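You operate a simulated robot arm through the tools that you are given. There is no shell and no other tool.

You are at the controls of a simulated robot arm. One attempt, no reset.

## Task
Swap the bolt in the vice for the green-banded one.
Fine: stand the old bolt in the small tray; head down, tight till the green pin shows. Set down upright: white-banded bolt.

The check looks at the end state, three seconds after you hand in, the way a careful person would. Anything else that was tipped, shoved, dropped, spilled or broken makes it a failure.

## Robot
A 7-joint arm with a two-finger parallel gripper, fixed in place. Base frame: the origin is at the foot of the arm, x ahead of it, y to its left, z up; the work surface is at about z = 0.8. Readings come in m, rad, newtons and seconds.
Its first joint turns from -2.897 to 2.897 rad. Payload 4.4 kg.
The tool frame sits at the grasp point between the pads (the TCP): z along the fingers, y along the line on which they close. The tips reach 0.023 m beyond it. The gripper opens to 0.094 m. The fingers are 0.038 m wide and 0.01 m thick; the gripper's body (0.054 by 0.096 m) begins 0.039 m behind the TCP.
Orientation is told as [roll, pitch, yaw] about the base's x, y, z axes, in that order, counted from this pose: with the fingers straight down and closing along the base's y, the tool's x points along the base's -x, its y along +y and its z along -z.

## Interface
- The arm moves only by the tool jog_arm. Its argument "plan" is one flat list of numbers, 7 for each row, row after row: the finger opening in m, from 0 to 0.094, then the shift along the tool's x, y, z in m, then the turn, a rotation vector about the tool's x, y, z in rad. In form: [jaw, x, y, z, ax, ay, az, jaw, x, y, z, ax, ay, az, ...]. A call has 1 to 20 rows; each row shifts and turns the commanded pose from where the row before left it, along the tool's axes as they then stand. Rows are played at 5 a second. More than 0.05 m and 0.15 rad between two rows, or a gripper value outside its range, and nothing of the call is played. Where a pose cannot be reached the arm comes as near as it can. A force on the tool above 90 N (or 10 N above the force at the start of the call, whichever is more), or a blocked arm, ends the call early, and 0.2 s more pass. Each finger travels about 0.072 m/s and halts on what it meets, pressing with about 23 N; the grip force reading is that of the motor and also rises with nothing between the fingers. The clock runs only during rows and for 0.2 s after the last one: add rows that do not move to give the fingers time. It gives the time, the measured TCP pose, the force on the tool (base axes), the opening and the grip force at its end, in the units of the frame above (readings bear some noise), with the torque about the TCP (base axes, N m) and any sound that the robot's microphone picked up, and new pictures: "pictures" is both (left out), scene, wrist or none.
- Cameras (640 x 400 px; columns grow to the right, rows downward): "scene" is fixed at [0.4007, 0.6497, 1.4107]; the picture's right is [1.00, -0.06, 0.00], its down [0.01, 0.19, -0.98] and it looks along [0.06, 0.98, 0.19] (base axes); focal length 214 px, centre (320, 200). "wrist" rides on the gripper at [0.086, 0.016, -0.075] in the tool frame; the picture's right is [-0.18, 0.98, 0.00], its down [-0.58, -0.11, -0.81] and it looks along [-0.79, -0.15, 0.59] (tool axes); focal length 243 px, centre (320, 200). There is no depth. A picture from a camera that has moved, and an enlarged one, comes with that camera's place and axes in the base frame and with its lens.
- enlarge(camera, box): a new picture of the part [left, top, right, bottom] of that camera's present view, enlarged. The clock stands still meanwhile.
- finish_job(): hands the job in; it is judged then, once.

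Nothing tells you positions but the pictures and the camera data. Unless the task says otherwise, let go and move clear before handing in.

The tools are called after ">>>" as name(argument=value, ...) on one line, values as JSON. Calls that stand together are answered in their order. jog_arm: Moves the arm, as the interface text tells. Its arguments: {"type":"object","properties":{"plan":{"type":"array","items":{"type":"number"}},"pictures":{"type":"string","enum":["both","scene","wrist","none"]}},"required":["plan"]} The other tools are called the same way: enlarge (camera, box) takes an enlarged picture of a part of a camera's view; finish_job () hands the job in.

At the start:

```text
t: 0.0
position: [0.3925, 0.4924, 1.2297]
tcp_rot: [0.001, -0.001, -0.002]
ft_force: [0.5, -0.8, 1.2]
wrist_torque: [-0.01, 0.0, 0.02]
finger_gap: 0.0941
grasp_force: 0.1
```

scene: 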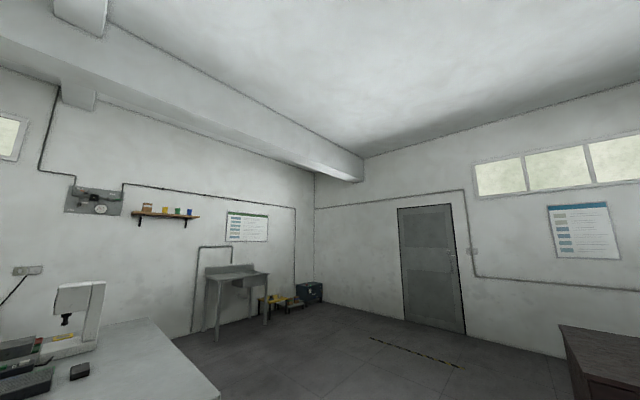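
wrist: 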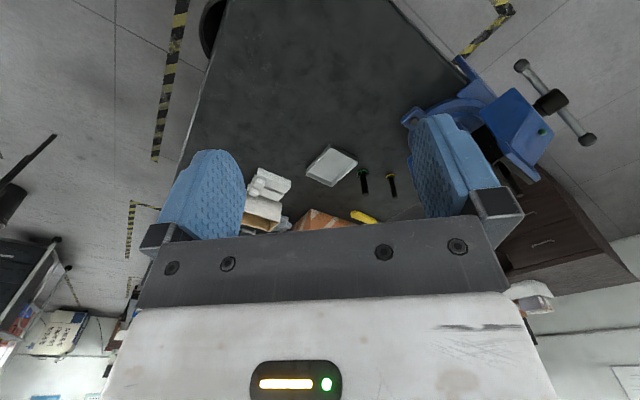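

I see the wrist view looking out over a dark bench: a small white tray, two bolts standing near it, and a blue vice on the right of the picture. I'll enlarge these parts before moving.

>>> enlarge(camera="wrist", box=[240, 120, 440, 245])

>>> enlarge(camera="wrist", box=[390, 40, 630, 190])

>>> enlarge(camera="scene", box=[0, 260, 240, 400])

```text
3.20 times, centred on (340, 182) of wrist
camera zoom: at [0.3051, 0.5079, 1.3059], right [0.18, 0.98, 0.0], down [0.58, -0.11, 0.81], along [0.79, -0.15, -0.59], focal length 776 px, centre (256, 256)
```

zoom: 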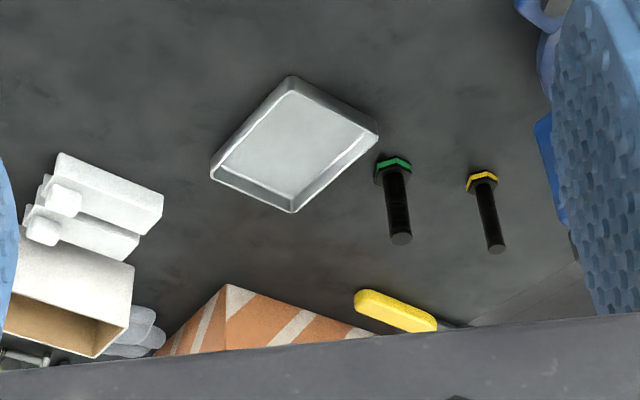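

```text
2.67 times, centred on (510, 115) of wrist
camera zoom: at [0.3051, 0.5079, 1.3059], right [0.18, 0.98, 0.0], down [0.58, -0.11, 0.81], along [0.79, -0.15, -0.59], focal length 647 px, centre (-187, 427)
```

zoom: 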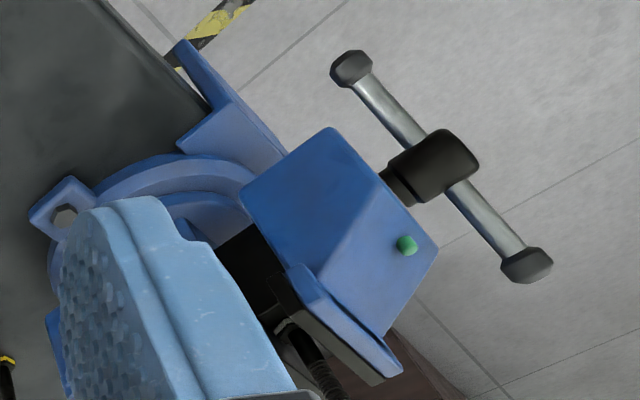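

```text
2.67 times, centred on (120, 330) of scene
camera zoom: at [0.4007, 0.6497, 1.4107], right [1.0, -0.06, 0.0], down [0.01, 0.19, -0.98], along [0.06, 0.98, 0.19], focal length 572 px, centre (853, -147)
```

zoom: 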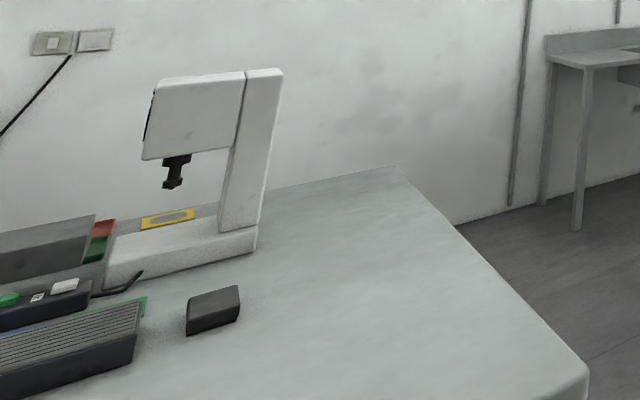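

The two loose bolts (green-banded and yellow-banded) stand head-down on the bench. The old one is presumably in the blue vice, which the finger hides. I'll yaw the camera toward the vice while staying high.

>>> jog_arm(plan=[0.094, 0, 0, 0, 0, 0, -0.14, 0.094, 0, 0, 0, 0, 0, -0.14, 0.094, 0, 0, 0, 0, 0, -0.14, 0.094, 0, 0, 0, 0, 0, -0.14, 0.094, 0, 0, 0, 0, 0, -0.14, 0.094, 0, 0, 0, 0, 0, 0], pictures="both")

```text
t: 1.4
position: [0.3918, 0.4914, 1.2307]
tcp_rot: [0.0, 0.0, 0.702]
ft_force: [0.2, -0.5, -0.1]
wrist_torque: [-0.04, 0.02, 0.0]
finger_gap: 0.094
grasp_force: 0.1
camera wrist: at [0.3147, 0.4482, 1.3064], right [-0.49, 0.87, 0.0], down [0.51, 0.29, 0.81], along [0.7, 0.4, -0.59], focal length 243 px, centre (320, 200)
```

scene: 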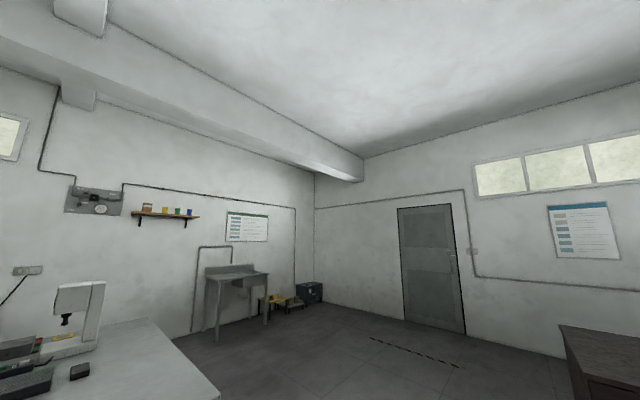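
wrist: 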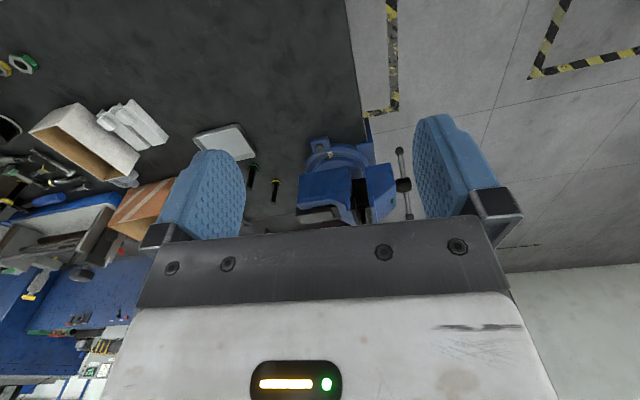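

>>> enlarge(camera="wrist", box=[260, 120, 440, 232])

>>> enlarge(camera="wrist", box=[0, 40, 300, 230])

```text
3.56 times, centred on (350, 176) of wrist
camera zoom: at [0.3147, 0.4482, 1.3064], right [-0.49, 0.87, 0.0], down [0.51, 0.29, 0.81], along [0.7, 0.4, -0.59], focal length 863 px, centre (213, 285)
```

zoom: 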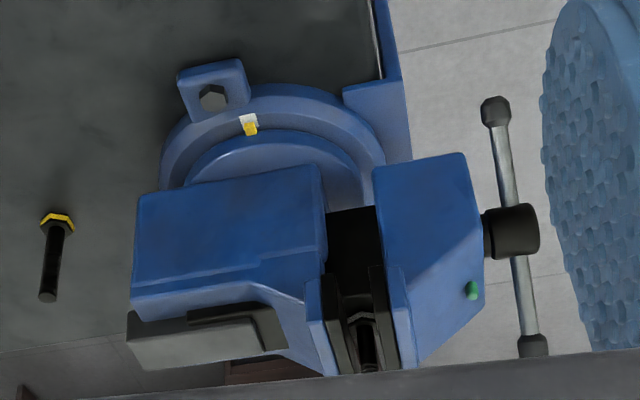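

```text
2.11 times, centred on (150, 135) of wrist
camera zoom: at [0.3147, 0.4482, 1.3064], right [-0.49, 0.87, 0.0], down [0.51, 0.29, 0.81], along [0.7, 0.4, -0.59], focal length 511 px, centre (678, 337)
```

zoom: 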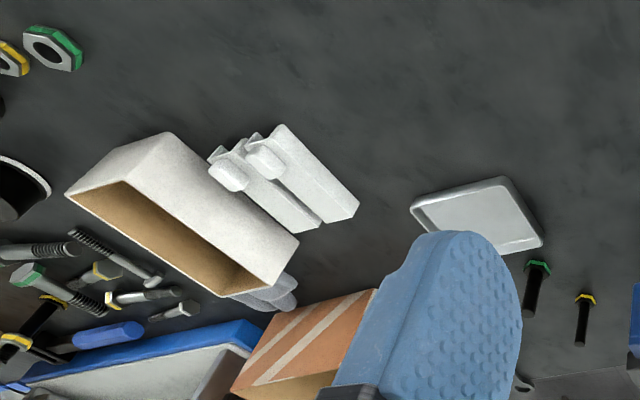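

The vice stands at the bench edge with its outer (moving) jaw and T-handle on the far left side, and a bolt stands in the jaws. I'll move forward while staying high to see the jaws from closer and triangulate them.

>>> jog_arm(plan=[0.094, -0.045, 0, 0, 0, 0, 0, 0.094, -0.045, 0, 0, 0, 0, 0, 0.094, -0.045, 0, 0, 0, 0, 0, 0.094, -0.045, 0, 0, 0, 0, 0, 0.094, 0, 0, 0, 0, 0, 0], pictures="wrist")

```text
t: 2.6
position: [0.5302, 0.6086, 1.231]
tcp_rot: [-0.001, 0.001, 0.699]
ft_force: [0.9, 0.1, 0.6]
wrist_torque: [-0.03, 0.0, 0.02]
finger_gap: 0.0939
grasp_force: 0.0
camera wrist: at [0.4505, 0.5654, 1.3058], right [-0.49, 0.87, 0.0], down [0.51, 0.29, 0.81], along [0.7, 0.4, -0.59], focal length 243 px, centre (320, 200)
```

wrist: 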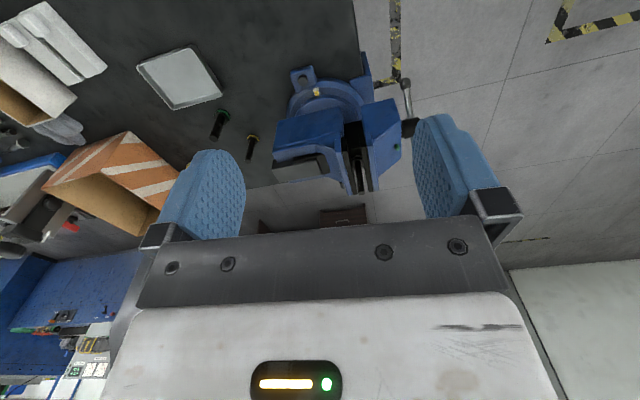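

>>> enlarge(camera="wrist", box=[265, 50, 425, 210])

>>> enlarge(camera="wrist", box=[120, 30, 280, 190])

```text
2.50 times, centred on (345, 130) of wrist
camera zoom: at [0.4505, 0.5654, 1.3058], right [-0.49, 0.87, 0.0], down [0.51, 0.29, 0.81], along [0.7, 0.4, -0.59], focal length 606 px, centre (258, 375)
```

zoom: 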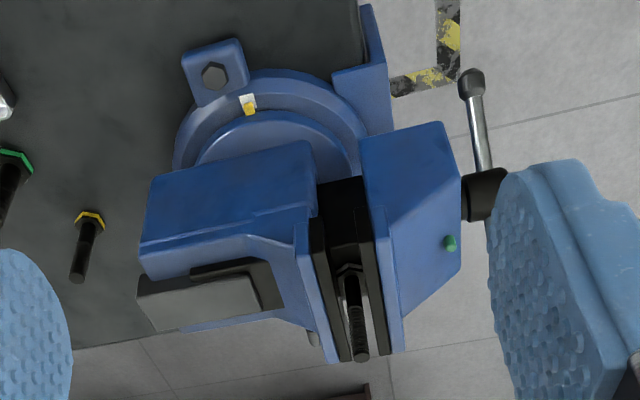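

```text
2.50 times, centred on (200, 110) of wrist
camera zoom: at [0.4505, 0.5654, 1.3058], right [-0.49, 0.87, 0.0], down [0.51, 0.29, 0.81], along [0.7, 0.4, -0.59], focal length 606 px, centre (620, 425)
```

zoom: 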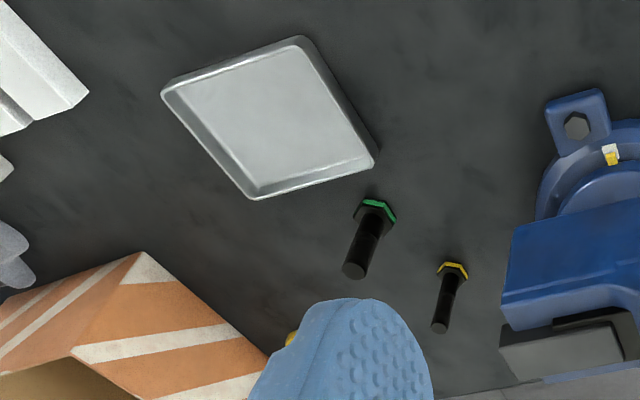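

Two views place the vice bolt near (0.70, 0.79), with the head at about z 0.97 and the tip at about 1.05. The T-handle is centred near (0.62, 0.875, 0.91) and its axis is tangential to the base. I'll yaw to line up with the vice and go closer, staying above everything.

>>> jog_arm(plan=[0.094, -0.04, 0.0, 0, 0, 0, -0.09, 0.094, -0.04, 0.02, 0, 0, 0, 0, 0.094, 0, 0.02, 0, 0, 0, 0, 0.094, 0, 0, 0, 0, 0, 0], pictures="wrist")

```text
t: 3.6
position: [0.5599, 0.6898, 1.231]
tcp_rot: [0.001, -0.001, 0.791]
ft_force: [-0.2, -0.6, 0.6]
wrist_torque: [0.01, 0.0, 0.0]
finger_gap: 0.0942
grasp_force: 0.1
camera wrist: at [0.4862, 0.6391, 1.306], right [-0.57, 0.82, 0.0], down [0.49, 0.34, 0.81], along [0.66, 0.46, -0.59], focal length 243 px, centre (320, 200)
```

wrist: 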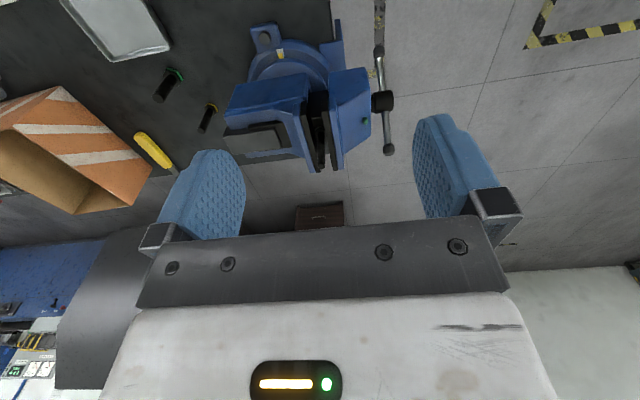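

>>> enlarge(camera="wrist", box=[220, 20, 410, 180])

>>> enlarge(camera="wrist", box=[280, 70, 390, 170])

>>> enlarge(camera="wrist", box=[60, 0, 240, 180])

```text
2.50 times, centred on (315, 100) of wrist
camera zoom: at [0.4862, 0.6391, 1.306], right [-0.57, 0.82, 0.0], down [0.49, 0.34, 0.81], along [0.66, 0.46, -0.59], focal length 606 px, centre (332, 450)
```

zoom: 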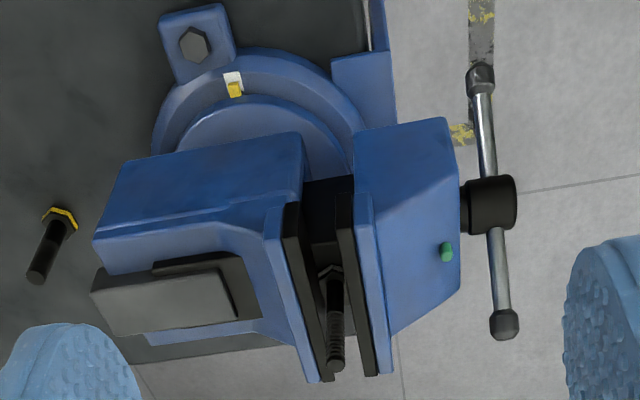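

```text
4.00 times, centred on (335, 120) of wrist
camera zoom: at [0.4862, 0.6391, 1.306], right [-0.57, 0.82, 0.0], down [0.49, 0.34, 0.81], along [0.66, 0.46, -0.59], focal length 970 px, centre (260, 520)
```

zoom: 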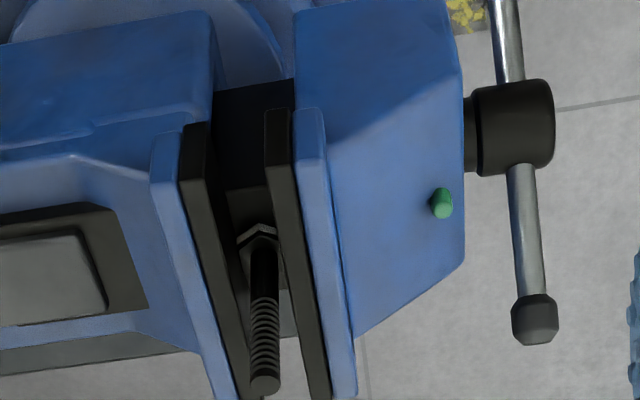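

```text
2.22 times, centred on (150, 90) of wrist
camera zoom: at [0.4862, 0.6391, 1.306], right [-0.57, 0.82, 0.0], down [0.49, 0.34, 0.81], along [0.66, 0.46, -0.59], focal length 539 px, centre (698, 444)
```

zoom: 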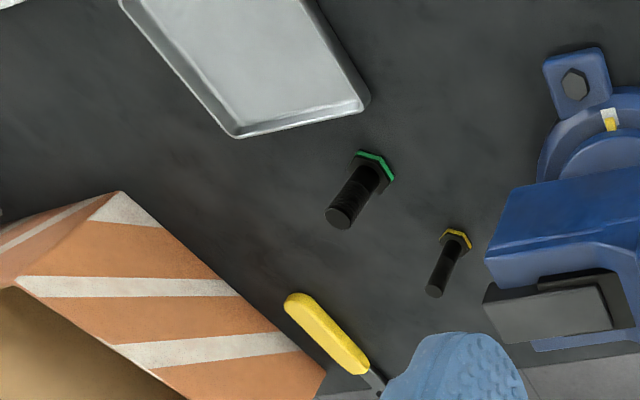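

The old bolt stands head-down between the jaw plates, its head clamped. The bar's near end points toward me and down at about 45°. I'll close the fingers, tilt the tool outward and line up with the handle plane (s ≈ 0.177) while still high.

>>> jog_arm(plan=[0.06, 0, 0.018, 0, 0, -0.14, 0, 0.03, 0, 0.018, 0, 0, -0.14, 0, 0.0, 0, 0.018, 0, 0, -0.14, 0, 0.0, 0, 0.018, 0, 0, -0.14, 0, 0.0, 0, 0.018, 0, 0, -0.14, 0, 0.0, 0, 0, 0, 0, 0, 0], pictures="both")

```text
t: 5.0
position: [0.4942, 0.7522, 1.2304]
tcp_rot: [0.001, -0.703, 0.791]
ft_force: [0.9, 0.5, -0.1]
wrist_torque: [-0.02, 0.0, 0.05]
finger_gap: 0.0002
grasp_force: 23.0
camera wrist: at [0.4024, 0.6838, 1.2319], right [-0.6, 0.79, 0.12], down [0.02, -0.13, 0.99], along [0.8, 0.6, 0.06], focal length 243 px, centre (320, 200)
```

scene: 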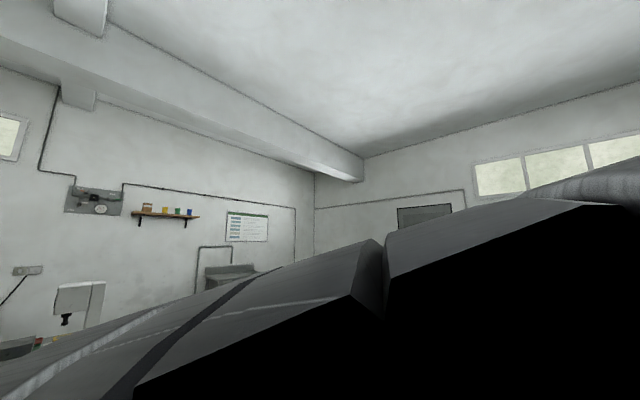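
wrist: 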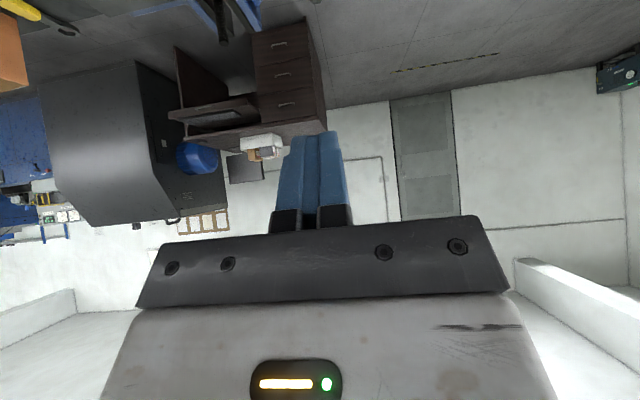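

Tilted 40°, the camera now looks level. I'll descend straight down on the near side, clear of the vice, to get a level side view of the handle and jaws.

>>> jog_arm(plan=[0.0, 0.0258, 0, 0.0306, 0, 0, 0, 0.0, 0.0258, 0, 0.0306, 0, 0, 0, 0.0, 0.0258, 0, 0.0306, 0, 0, 0, 0.0, 0.0258, 0, 0.0306, 0, 0, 0, 0.0, 0.0258, 0, 0.0306, 0, 0, 0, 0.0, 0, 0, 0, 0, 0, 0], pictures="wrist")

```text
t: 6.4
position: [0.4958, 0.7537, 1.0305]
tcp_rot: [0.0, -0.702, 0.789]
ft_force: [-0.1, -0.2, 0.4]
wrist_torque: [0.02, 0.0, -0.01]
finger_gap: 0.0
grasp_force: 23.7
camera wrist: at [0.4039, 0.6846, 1.0328], right [-0.6, 0.79, 0.12], down [0.02, -0.13, 0.99], along [0.8, 0.6, 0.06], focal length 243 px, centre (320, 200)
```

wrist: 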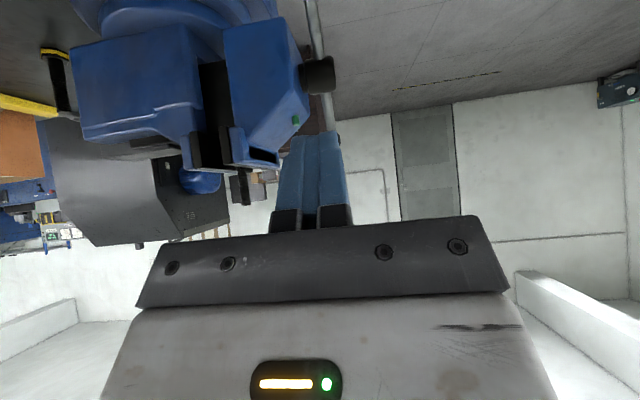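

>>> enlarge(camera="wrist", box=[60, 0, 380, 200])

>>> enlarge(camera="wrist", box=[160, 50, 320, 180])

```text
2.00 times, centred on (220, 100) of wrist
camera zoom: at [0.4039, 0.6846, 1.0328], right [-0.6, 0.79, 0.12], down [0.02, -0.13, 0.99], along [0.8, 0.6, 0.06], focal length 485 px, centre (520, 400)
```

zoom: 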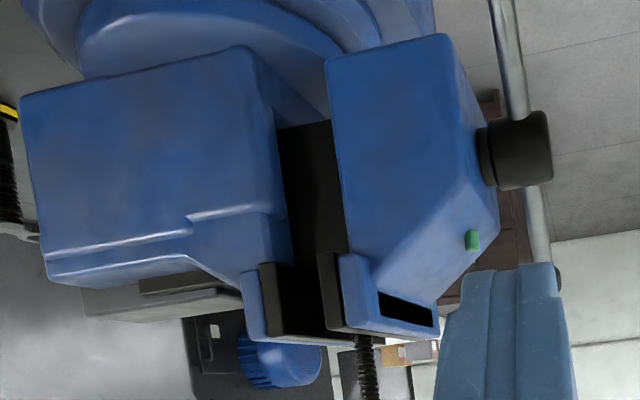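

```text
3.08 times, centred on (240, 115) of wrist
camera zoom: at [0.4039, 0.6846, 1.0328], right [-0.6, 0.79, 0.12], down [0.02, -0.13, 0.99], along [0.8, 0.6, 0.06], focal length 746 px, centre (566, 462)
```

zoom: 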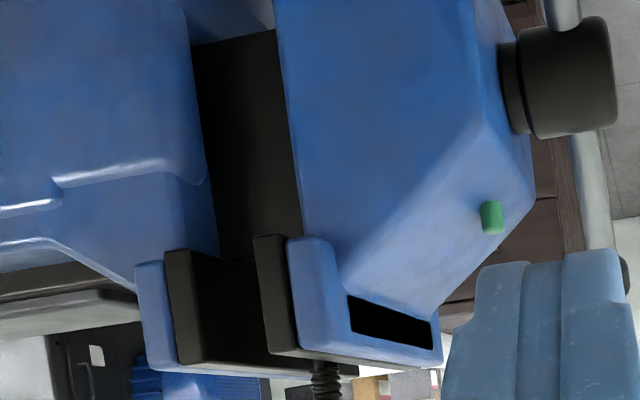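

The level view puts the jaw tops at z ≈ 1.0 and the handle plane at s ≈ 0.178, and the green pin is proud of the sloped moving jaw. Next I'll rise a little and test how far out the tilted tool can reach above the handle.

>>> jog_arm(plan=[0.0, -0.0386, 0, -0.0459, 0, 0, 0, 0.0, -0.0306, 0, 0.0258, 0, 0, 0, 0.0, -0.0306, 0, 0.0258, 0, 0, 0, 0.0, -0.0306, 0, 0.0258, 0, 0, 0, 0.0, -0.0306, 0, 0.0258, 0, 0, 0, 0.0, -0.023, 0, 0.0193, 0, 0, 0, 0.0, 0, 0, 0, 0, 0, 0], pictures="wrist")

```text
refused: row 1 steps farther than a row can; nothing moved
```

>>> jog_arm(plan=[0.0, -0.0193, 0, -0.023, 0, 0, 0, 0.0, -0.0193, 0, -0.023, 0, 0, 0, 0.0, -0.0306, 0, 0.0258, 0, 0, 0, 0.0, -0.0306, 0, 0.0258, 0, 0, 0, 0.0, -0.0306, 0, 0.0258, 0, 0, 0, 0.0, -0.0306, 0, 0.0258, 0, 0, 0, 0.0, -0.023, 0, 0.0193, 0, 0, 0, 0.0, 0, 0, 0, 0, 0, 0], pictures="wrist")

```text
t: 8.2
position: [0.6312, 0.8875, 1.0906]
tcp_rot: [0.0, -0.701, 0.79]
ft_force: [-0.5, 0.5, 0.1]
wrist_torque: [0.03, 0.0, 0.0]
finger_gap: 0.0001
grasp_force: 23.2
camera wrist: at [0.5375, 0.818, 1.0924], right [-0.6, 0.79, 0.12], down [0.02, -0.13, 0.99], along [0.8, 0.6, 0.06], focal length 243 px, centre (320, 200)
```

wrist: 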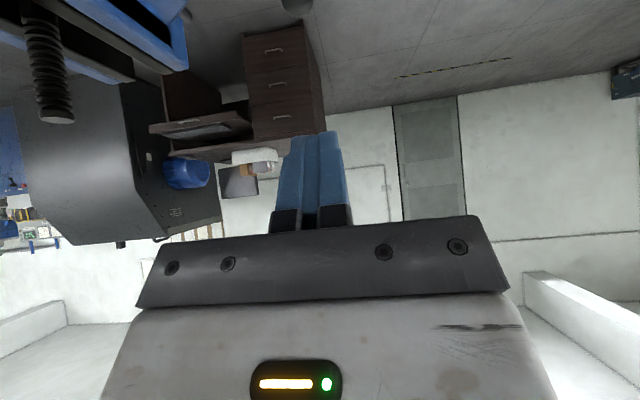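

The arm reaches beyond the handle comfortably at this tilt. I'll back off a little and roll the gripper 90° about its axis. That puts the camera outside, looking at the handle end-on, and the gripper body clears the moving jaw.

>>> jog_arm(plan=[0.0, 0.023, 0, -0.028, 0, 0, 0, 0.0, 0.023, 0, -0.028, 0, 0, 0, 0.0, 0, 0, 0, 0, 0, 0.1428, 0.0, 0, 0, 0, 0, 0, 0.1428, 0.0, 0, 0, 0, 0, 0, 0.1428, 0.0, 0, 0, 0, 0, 0, 0.1428, 0.0, 0, 0, 0, 0, 0, 0.1428, 0.0, 0, 0, 0, 0, 0, 0.1428, 0.0, 0, 0, 0, 0, 0, 0.1428, 0.0, 0, 0, 0, 0, 0, 0.1428, 0.0, 0, 0, 0, 0, 0, 0.1428, 0.0, 0, 0, 0, 0, 0, 0.1428, 0.0, 0, 0, 0, 0, 0, 0.1428, 0.0, 0, 0, 0, 0, 0, 0], pictures="wrist")

```text
t: 11.2
position: [0.5807, 0.838, 1.1021]
tcp_rot: [0.7, -0.001, -0.78]
ft_force: [0.6, -0.4, 0.6]
wrist_torque: [0.0, 0.0, -0.01]
finger_gap: 0.0
grasp_force: 22.9
camera wrist: at [0.4928, 0.8735, 1.1719], right [0.66, 0.4, 0.63], down [-0.01, -0.84, 0.55], along [0.75, -0.37, -0.55], focal length 243 px, centre (320, 200)
```

wrist: 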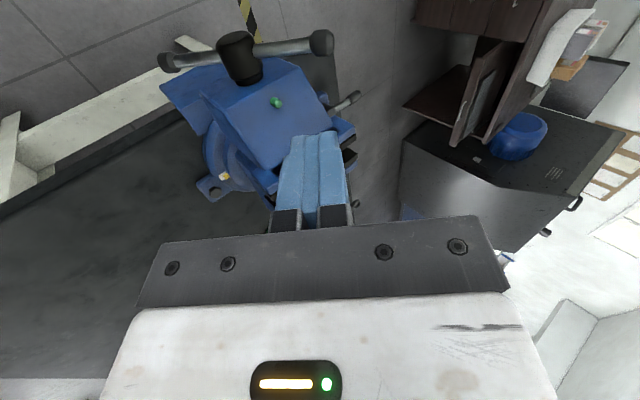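

>>> enlarge(camera="wrist", box=[140, 10, 380, 210])

```text
2.00 times, centred on (260, 110) of wrist
camera zoom: at [0.4928, 0.8735, 1.1719], right [0.66, 0.4, 0.63], down [-0.01, -0.84, 0.55], along [0.75, -0.37, -0.55], focal length 485 px, centre (440, 380)
```

zoom: 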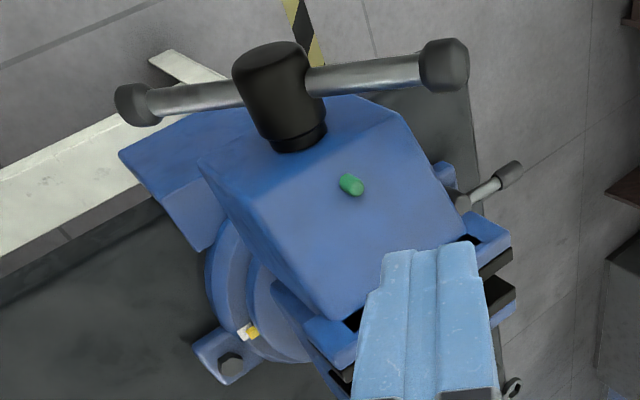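

Now I see the handle end-on. The upper-far knob is at about φ = 135°, the lower-near knob is opposite it, and the green pin sits on the sloped jaw. I'll steepen the tool slightly and bring the closed fingertips just short of the upper half of the bar.

>>> jog_arm(plan=[0.0, 0, 0, 0, 0.0875, 0, 0, 0.0, 0, 0, 0, 0.0875, 0, 0, 0.0, 0.001, 0.0013, 0.038, 0, 0, 0, 0.0, 0.001, 0.0013, 0.038, 0, 0, 0, 0.0, 0.001, 0.0013, 0.038, 0, 0, 0, 0.0, 0, 0, 0, 0, 0, 0], pictures="wrist")

```text
t: 12.6
position: [0.6201, 0.8801, 1.0064]
tcp_rot: [0.524, -0.001, -0.779]
ft_force: [-0.2, -0.5, 0.6]
wrist_torque: [-0.02, -0.01, -0.04]
finger_gap: 0.0
grasp_force: 23.1
camera wrist: at [0.5411, 0.9244, 1.0797], right [0.73, 0.48, 0.49], down [0.06, -0.76, 0.64], along [0.68, -0.44, -0.59], focal length 243 px, centre (320, 200)
```

wrist: 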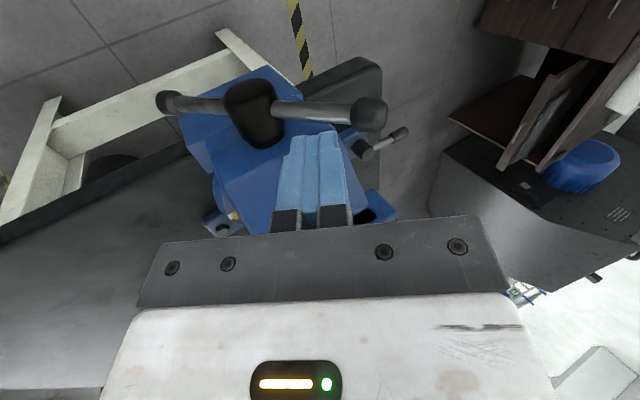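

The fingertips are just above the bar's upper half. I'll advance to contact and press gently outward and down in the loosening direction, watching the force.

>>> jog_arm(plan=[0.0, 0, 0.0011, 0.0175, 0, 0, 0, 0.0, 0, 0.0011, 0.0175, 0, 0, 0, 0.0, 0, 0.0014, 0.005, 0, 0, 0, 0.0, 0, 0.0014, 0.005, 0, 0, 0, 0.0, 0, 0.0, 0.0, 0, 0, 0], pictures="wrist")

```text
t: 13.8
position: [0.6391, 0.9021, 0.9717]
tcp_rot: [0.526, -0.001, -0.78]
ft_force: [-2.1, 2.7, 8.4]
wrist_torque: [0.09, -0.12, 0.07]
finger_gap: 0.0
grasp_force: 23.2
camera wrist: at [0.5606, 0.9463, 1.0448], right [0.73, 0.47, 0.49], down [0.06, -0.76, 0.64], along [0.68, -0.44, -0.59], focal length 243 px, centre (320, 200)
```

wrist: 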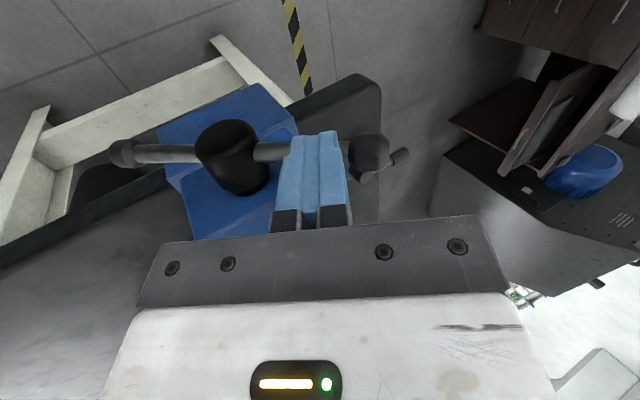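

Contact made, and the bar is turning under about 9 N. I'll continue the push around the arc.

>>> jog_arm(plan=[0.0, 0, 0.0005, 0.005, 0, 0, 0, 0.0, 0, 0.0004, 0.005, 0, 0, 0, 0.0, 0, -0.0003, 0.005, 0, 0, 0, 0.0, 0, -0.0004, 0.005, 0, 0, 0, 0.0, 0, -0.0012, 0.005, 0, 0, 0, 0.0, 0, -0.0012, 0.005, 0, 0, 0, 0.0, 0, -0.002, 0.0046, 0, 0, 0, 0.0, 0, -0.002, 0.0046, 0, 0, 0], pictures="wrist")

>>> enlarge(camera="wrist", box=[80, 60, 400, 260])

```text
t: 15.6
position: [0.6494, 0.9121, 0.9329]
tcp_rot: [0.525, 0.0, -0.78]
ft_force: [-2.8, 2.3, 3.3]
wrist_torque: [0.06, 0.01, 0.02]
finger_gap: 0.0
grasp_force: 22.8
camera wrist: at [0.5702, 0.9559, 1.0065], right [0.73, 0.48, 0.49], down [0.06, -0.76, 0.64], along [0.68, -0.44, -0.59], focal length 243 px, centre (320, 200)
```

wrist: 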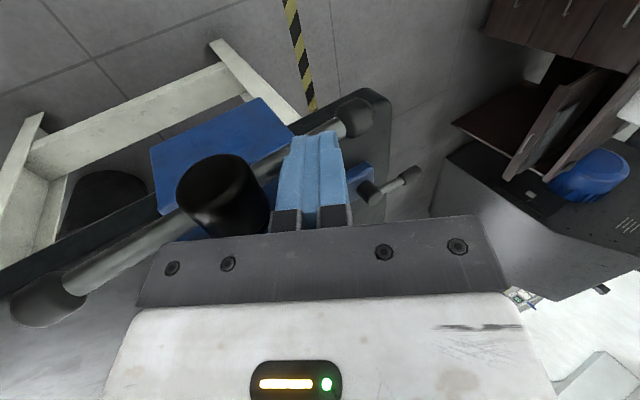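

```text
2.00 times, centred on (240, 160) of wrist
camera zoom: at [0.5702, 0.9559, 1.0065], right [0.73, 0.48, 0.49], down [0.06, -0.76, 0.64], along [0.68, -0.44, -0.59], focal length 485 px, centre (480, 280)
```

zoom: 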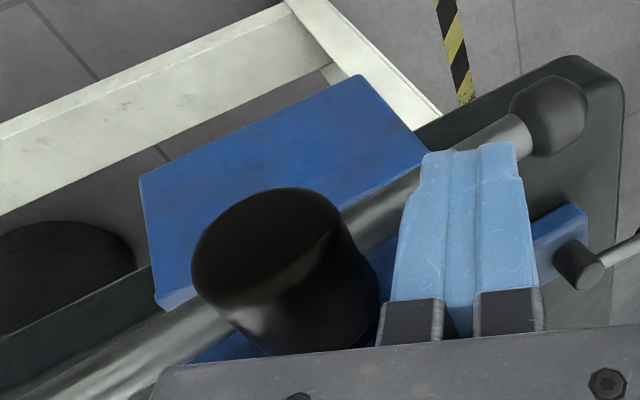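

The handle turns easily, and its near end is now about level. I'll press a bit further with a steeper tool, then back out and look at the jaws and pin.

>>> jog_arm(plan=[0.0, 0, -0.00225, 0.0039, 0.065, 0, 0, 0.0, 0, -0.002, 0.00403, 0.065, 0, 0, 0.0, 0, -0.0017, 0.00415, 0.065, 0, 0, 0.0, 0, -0.0015, 0.00426, 0.065, 0, 0, 0.0, 0, 0, 0, 0, 0, 0], pictures="wrist")

```text
t: 16.8
position: [0.6481, 0.9125, 0.9154]
tcp_rot: [0.266, -0.002, -0.779]
ft_force: [-11.2, 9.5, 3.5]
wrist_torque: [-0.39, -0.4, -0.94]
finger_gap: 0.0001
grasp_force: 22.9
camera wrist: at [0.5834, 0.9707, 0.9925], right [0.8, 0.55, 0.26], down [0.19, -0.63, 0.75], along [0.57, -0.55, -0.61], focal length 243 px, centre (320, 200)
```

wrist: 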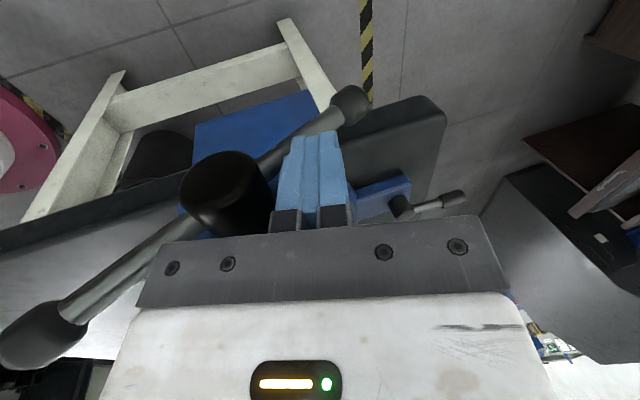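

A sideways force of about 15 N has appeared, so the jaw and boss have probably moved outward against the fingers. I'll ease outward, withdraw upward and look.

>>> jog_arm(plan=[0.0, 0.006, 0, -0.006, 0, 0, 0, 0.0, 0.004, 0, -0.03, 0, 0, 0, 0.0, 0, 0, -0.045, 0, 0, 0, 0.0, 0, -0.02, -0.04, 0, 0, 0, 0.0, 0, -0.04, 0, 0, 0, 0, 0.0, 0, -0.04, 0, 0, 0, 0, 0.0, 0, 0, 0, 0, 0, 0], pictures="wrist")

>>> enlarge(camera="wrist", box=[140, 0, 440, 220])

```text
t: 18.4
position: [0.5515, 0.827, 1.0048]
tcp_rot: [0.264, 0.001, -0.78]
ft_force: [0.6, 0.2, 0.1]
wrist_torque: [0.01, -0.02, 0.01]
finger_gap: 0.0
grasp_force: 23.0
camera wrist: at [0.4862, 0.8851, 1.0828], right [0.8, 0.54, 0.26], down [0.19, -0.63, 0.75], along [0.57, -0.55, -0.61], focal length 243 px, centre (320, 200)
```

wrist: 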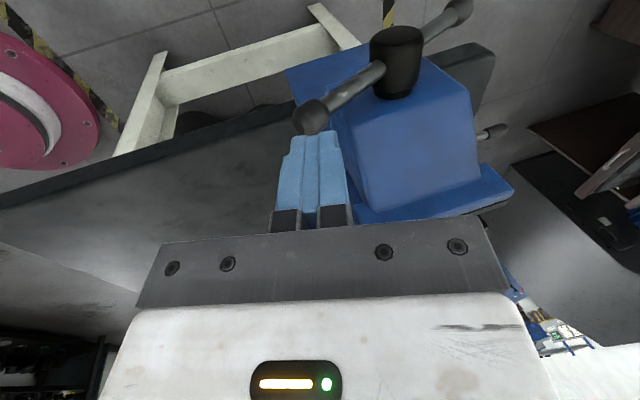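

```text
1.82 times, centred on (290, 110) of wrist
camera zoom: at [0.4862, 0.8851, 1.0828], right [0.8, 0.54, 0.26], down [0.19, -0.63, 0.75], along [0.57, -0.55, -0.61], focal length 441 px, centre (374, 364)
```

zoom: 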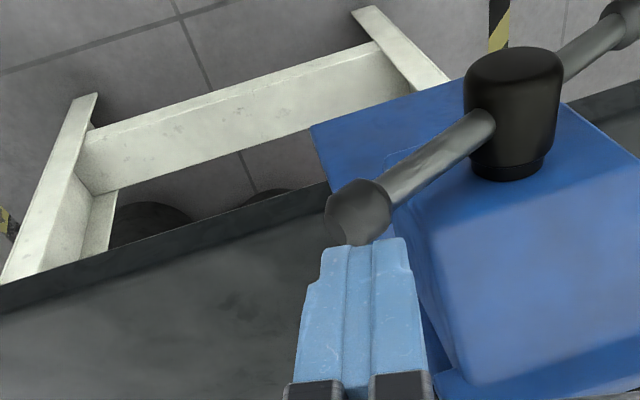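

The green pin has retracted, so the clamp is released, and the jaw appears to have moved out noticeably. I'll raise straight up to look down into the jaws at the old bolt.

>>> jog_arm(plan=[0.0, 0, 0.0097, -0.0362, 0, 0, 0, 0.0, 0, 0.0097, -0.0362, 0, 0, 0, 0.0, 0, 0.0097, -0.0362, 0, 0, 0, 0.0, 0, 0.0097, -0.0362, 0, 0, 0, 0.0, 0, 0, 0, 0, 0, 0], pictures="wrist")

>>> enlarge(camera="wrist", box=[280, 20, 500, 220])

```text
t: 19.6
position: [0.5514, 0.8285, 1.1556]
tcp_rot: [0.266, 0.001, -0.78]
ft_force: [0.3, -0.8, 0.3]
wrist_torque: [0.0, 0.06, 0.0]
finger_gap: 0.0
grasp_force: 22.8
camera wrist: at [0.4863, 0.8865, 1.2326], right [0.8, 0.54, 0.26], down [0.19, -0.63, 0.75], along [0.57, -0.55, -0.61], focal length 243 px, centre (320, 200)
```

wrist: 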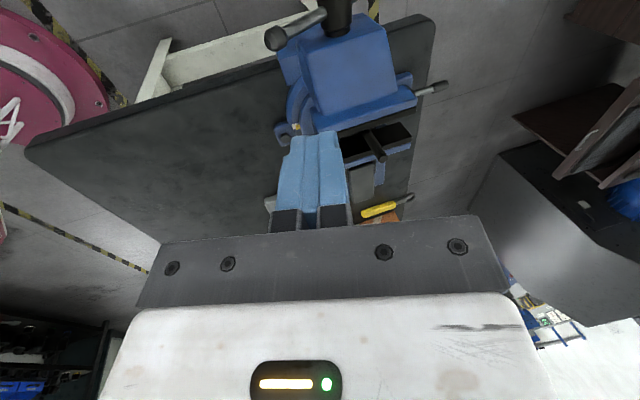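

```text
2.00 times, centred on (390, 120) of wrist
camera zoom: at [0.4863, 0.8865, 1.2326], right [0.8, 0.54, 0.26], down [0.19, -0.63, 0.75], along [0.57, -0.55, -0.61], focal length 485 px, centre (180, 360)
```

zoom: 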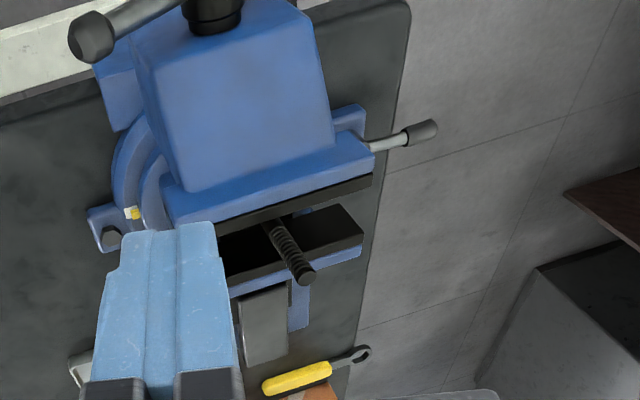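

The old bolt is still standing upright between the opened jaws. I'll roll the gripper back so it closes across the jaws, shift over in line with the bolt, and open the fingers while staying above it.

>>> jog_arm(plan=[0.0, 0, 0, -0.02, 0, 0, -0.1428, 0.0, 0, 0, 0, 0, 0, -0.1428, 0.0, 0, 0, 0, 0, 0, -0.1428, 0.0, 0, 0, 0, 0, 0, -0.1428, 0.0, 0, 0, 0, 0, 0, -0.1428, 0.01, 0, 0, 0, 0, 0, -0.1428, 0.02, 0, 0, 0, 0, 0, -0.1428, 0.03, 0, 0, 0, 0, 0, -0.1428, 0.04, 0, 0, 0, 0, 0, -0.1428, 0.05, 0, 0, 0, 0, 0, -0.1428, 0.06, 0, 0, 0, 0, 0, -0.1428, 0.06, 0.02, -0.04, 0, 0, 0, 0, 0.06, 0.02, -0.04, 0, 0, 0, 0, 0.06, 0.02, -0.04, 0, 0, 0, 0, 0.06, 0, 0, 0, 0, 0, 0], pictures="wrist")

>>> enlarge(camera="wrist", box=[220, 0, 440, 200])

```text
t: 22.8
position: [0.5925, 0.6965, 1.1586]
tcp_rot: [0.0, -0.266, 0.793]
ft_force: [0.0, 0.0, 0.9]
wrist_torque: [-0.01, 0.02, 0.01]
finger_gap: 0.0596
grasp_force: 0.1
camera wrist: at [0.5077, 0.6358, 1.209], right [-0.57, 0.82, 0.05], down [0.32, 0.17, 0.93], along [0.75, 0.55, -0.36], focal length 243 px, centre (320, 200)
```

wrist: 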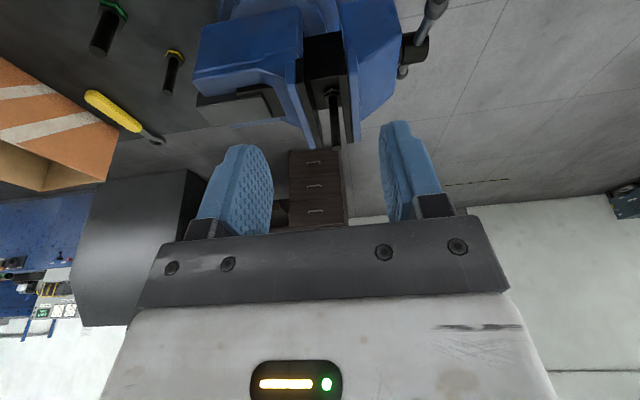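

```text
2.00 times, centred on (330, 100) of wrist
camera zoom: at [0.5077, 0.6358, 1.209], right [-0.57, 0.82, 0.05], down [0.32, 0.17, 0.93], along [0.75, 0.55, -0.36], focal length 485 px, centre (300, 400)
```

zoom: 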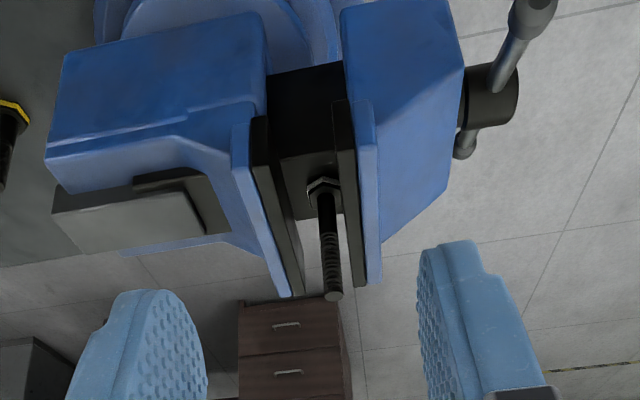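

The old bolt now stands at about (0.696, 0.803) with its tip at z 1.046. The slide carries it with the moving jaw, and the gap is now about 30 mm. I'll move the open fingers over it, staying above its tip.

>>> jog_arm(plan=[0.06, -0.0332, 0.0003, 0.019, 0, 0, 0, 0.06, -0.0332, 0.0003, 0.019, 0, 0, 0, 0.06, -0.0332, 0.0003, 0.019, 0, 0, 0, 0.06, -0.0332, 0.0003, 0.019, 0, 0, 0, 0.06, 0, 0, 0, 0, 0, 0], pictures="wrist")

>>> enlarge(camera="wrist", box=[200, 40, 440, 240])

```text
t: 24.0
position: [0.6966, 0.8034, 1.1217]
tcp_rot: [-0.001, -0.265, 0.791]
ft_force: [-0.5, 0.8, 0.1]
wrist_torque: [0.02, 0.01, 0.01]
finger_gap: 0.06
grasp_force: 0.1
camera wrist: at [0.611, 0.7417, 1.172], right [-0.57, 0.82, 0.05], down [0.32, 0.17, 0.93], along [0.75, 0.55, -0.36], focal length 243 px, centre (320, 200)
```

wrist: 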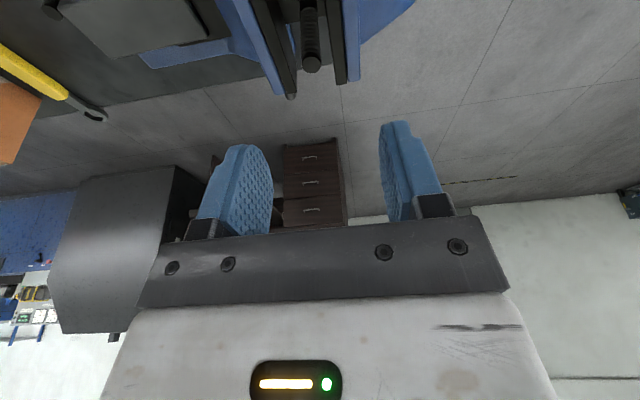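

```text
2.00 times, centred on (320, 140) of wrist
camera zoom: at [0.611, 0.7417, 1.172], right [-0.57, 0.82, 0.05], down [0.32, 0.17, 0.93], along [0.75, 0.55, -0.36], focal length 485 px, centre (320, 320)
```

zoom: 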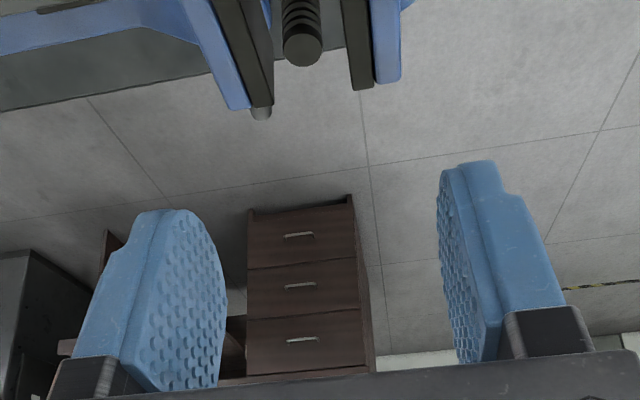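

The TCP is right over the bolt. I'll descend so the fingertips stop just above the jaw tops.

>>> jog_arm(plan=[0.06, 0.00737, 0, 0.027, 0, 0, 0, 0.06, 0.00737, 0, 0.027, 0, 0, 0, 0.06, 0.0039, 0, 0.0145, 0, 0, 0, 0.06, 0.0032, 0, 0.0117, 0, 0, 0, 0.06, 0, 0, 0, 0, 0, 0], pictures="wrist")

>>> enlarge(camera="wrist", box=[180, 60, 460, 240])

```text
t: 25.2
position: [0.6977, 0.8033, 1.0372]
tcp_rot: [0.0, -0.265, 0.789]
ft_force: [0.3, 0.3, -0.6]
wrist_torque: [-0.02, -0.02, -0.02]
finger_gap: 0.0598
grasp_force: 0.1
camera wrist: at [0.612, 0.7418, 1.0879], right [-0.57, 0.82, 0.05], down [0.32, 0.17, 0.93], along [0.75, 0.55, -0.36], focal length 243 px, centre (320, 200)
```

wrist: 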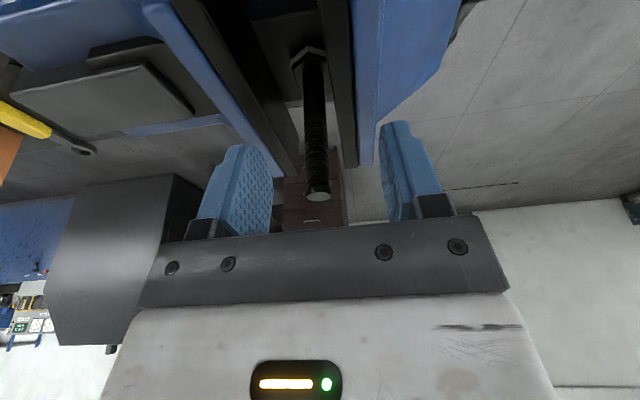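

```text
2.22 times, centred on (320, 150) of wrist
camera zoom: at [0.612, 0.7418, 1.0879], right [-0.57, 0.82, 0.05], down [0.32, 0.17, 0.93], along [0.75, 0.55, -0.36], focal length 539 px, centre (320, 311)
```

zoom: 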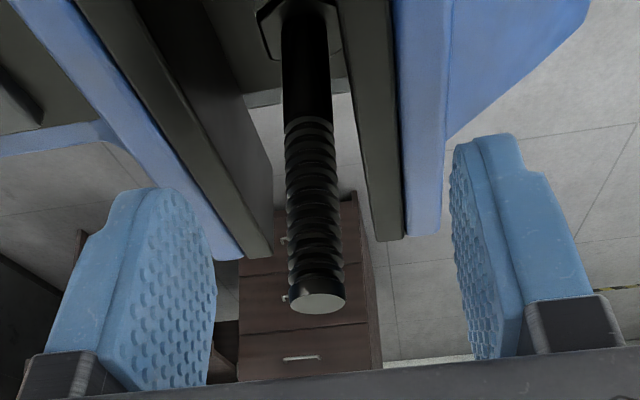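

The bolt is centred between the pads with its tip about 7 mm above the TCP. I'll close on it.

>>> jog_arm(plan=[0.02, 0, 0, 0, 0, 0, 0, 0.0, 0, 0, 0, 0, 0, 0, 0.0, 0, 0, 0, 0, 0, 0, 0.0, 0, 0, 0, 0, 0, 0], pictures="wrist")

```text
t: 26.2
position: [0.6978, 0.8025, 1.0376]
tcp_rot: [-0.002, -0.266, 0.791]
ft_force: [2.2, -0.9, -1.4]
wrist_torque: [-0.17, -0.24, 0.04]
finger_gap: 0.011
grasp_force: 23.1
camera wrist: at [0.6121, 0.7417, 1.0878], right [-0.57, 0.82, 0.05], down [0.32, 0.17, 0.93], along [0.75, 0.55, -0.36], focal length 243 px, centre (320, 200)
```

wrist: 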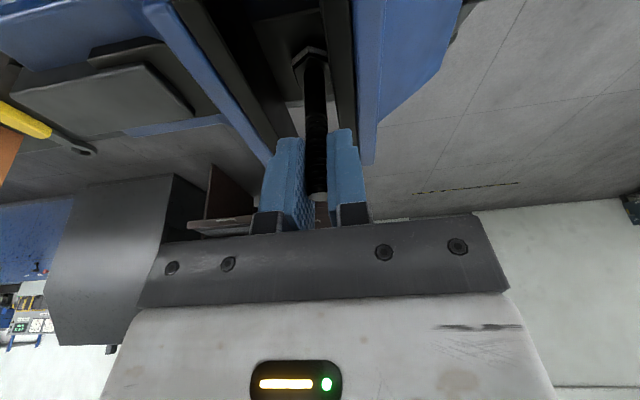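

Gripped (11 mm shank). I'll lift straight up a little and check.

>>> jog_arm(plan=[0.0, -0.00263, 0, -0.00965, 0, 0, 0, 0.0, -0.00263, 0, -0.00965, 0, 0, 0, 0.0, -0.00526, 0, -0.0193, 0, 0, 0, 0.0, -0.00526, 0, -0.0193, 0, 0, 0, 0.0, 0, 0, 0, 0, 0, 0], pictures="wrist")

>>> enlarge(camera="wrist", box=[220, 0, 420, 240])

```text
t: 27.4
position: [0.6965, 0.8055, 1.0969]
tcp_rot: [-0.001, -0.265, 0.791]
ft_force: [-0.1, -0.6, -0.5]
wrist_torque: [-0.05, -0.02, -0.02]
finger_gap: 0.0109
grasp_force: 22.9
camera wrist: at [0.6119, 0.7433, 1.1479], right [-0.57, 0.82, 0.05], down [0.32, 0.17, 0.93], along [0.75, 0.55, -0.36], focal length 243 px, centre (320, 200)
```

wrist: 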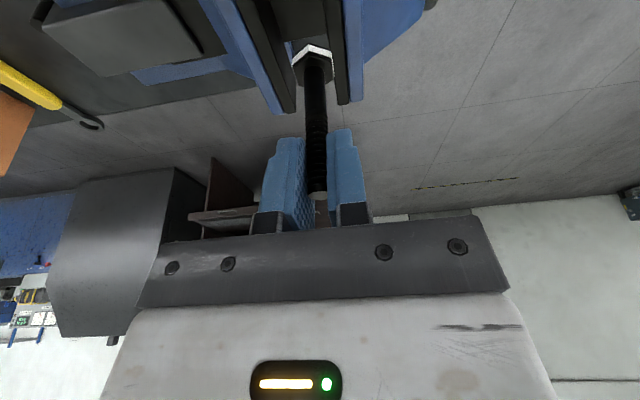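

```text
1.67 times, centred on (320, 120) of wrist
camera zoom: at [0.6119, 0.7433, 1.1479], right [-0.57, 0.82, 0.05], down [0.32, 0.17, 0.93], along [0.75, 0.55, -0.36], focal length 404 px, centre (320, 333)
```

zoom: 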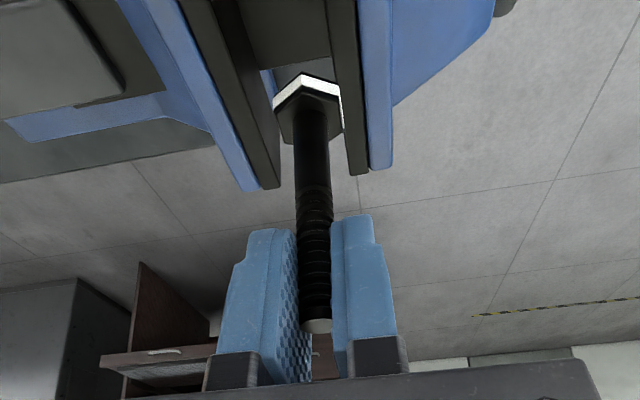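

The white-banded bolt is held, hanging vertical. I'll lift it well clear and carry it by pure translation (no rotation, so it stays vertical) to above the tray centre at about (0.815, 0.446).

>>> jog_arm(plan=[0.0, -0.006, 0, -0.022, 0, 0, 0, 0.0, -0.0088, 0, -0.0322, 0, 0, 0, 0.0, -0.0088, 0, -0.0322, 0, 0, 0, 0.0, -0.003, 0, -0.01, 0, 0, 0, 0.0, 0.0104, -0.021, -0.0028, 0, 0, 0, 0.0, 0.0166, -0.0337, -0.0045, 0, 0, 0, 0.0, 0.0166, -0.0337, -0.0045, 0, 0, 0, 0.0, 0.0166, -0.0337, -0.0045, 0, 0, 0, 0.0, 0.0166, -0.0337, -0.0045, 0, 0, 0, 0.0, 0.0166, -0.0337, -0.0045, 0, 0, 0, 0.0, 0.0166, -0.0337, -0.0045, 0, 0, 0, 0.0, 0.0166, -0.0337, -0.0045, 0, 0, 0, 0.0, 0.0166, -0.0337, -0.0045, 0, 0, 0, 0.0, 0.0166, -0.0337, -0.0045, 0, 0, 0, 0.0, 0.0065, -0.013, -0.0018, 0, 0, 0, 0.0, 0, 0, 0, 0, 0, 0], pictures="wrist")

>>> enlarge(camera="wrist", box=[160, 0, 480, 200])

```text
t: 30.8
position: [0.8158, 0.4441, 1.1979]
tcp_rot: [0.0, -0.265, 0.791]
ft_force: [0.1, -0.5, -0.7]
wrist_torque: [0.0, -0.01, 0.02]
finger_gap: 0.0111
grasp_force: 23.0
camera wrist: at [0.7301, 0.3826, 1.2479], right [-0.57, 0.82, 0.05], down [0.32, 0.17, 0.93], along [0.75, 0.55, -0.36], focal length 243 px, centre (320, 200)
```

wrist: 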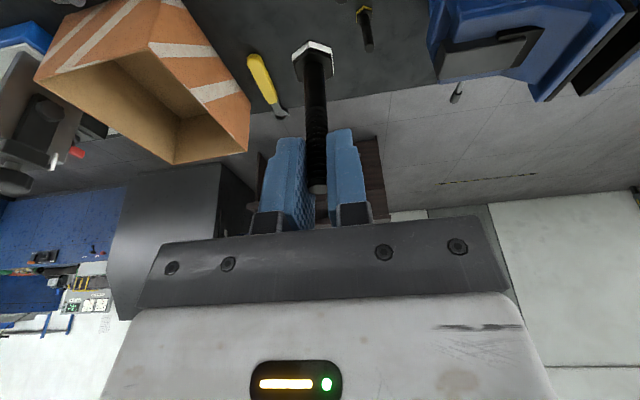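

```text
2.00 times, centred on (320, 100) of wrist
camera zoom: at [0.7301, 0.3826, 1.2479], right [-0.57, 0.82, 0.05], down [0.32, 0.17, 0.93], along [0.75, 0.55, -0.36], focal length 485 px, centre (320, 400)
```

zoom: 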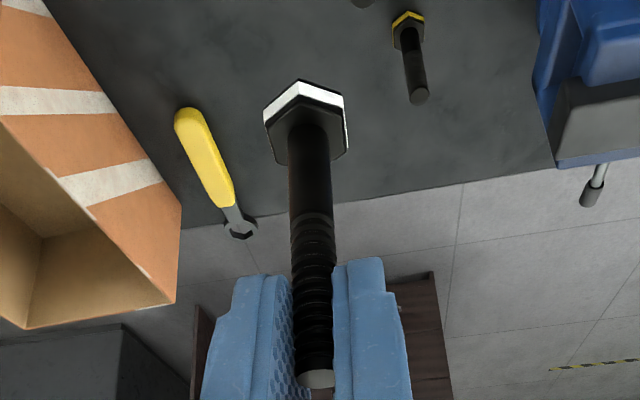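

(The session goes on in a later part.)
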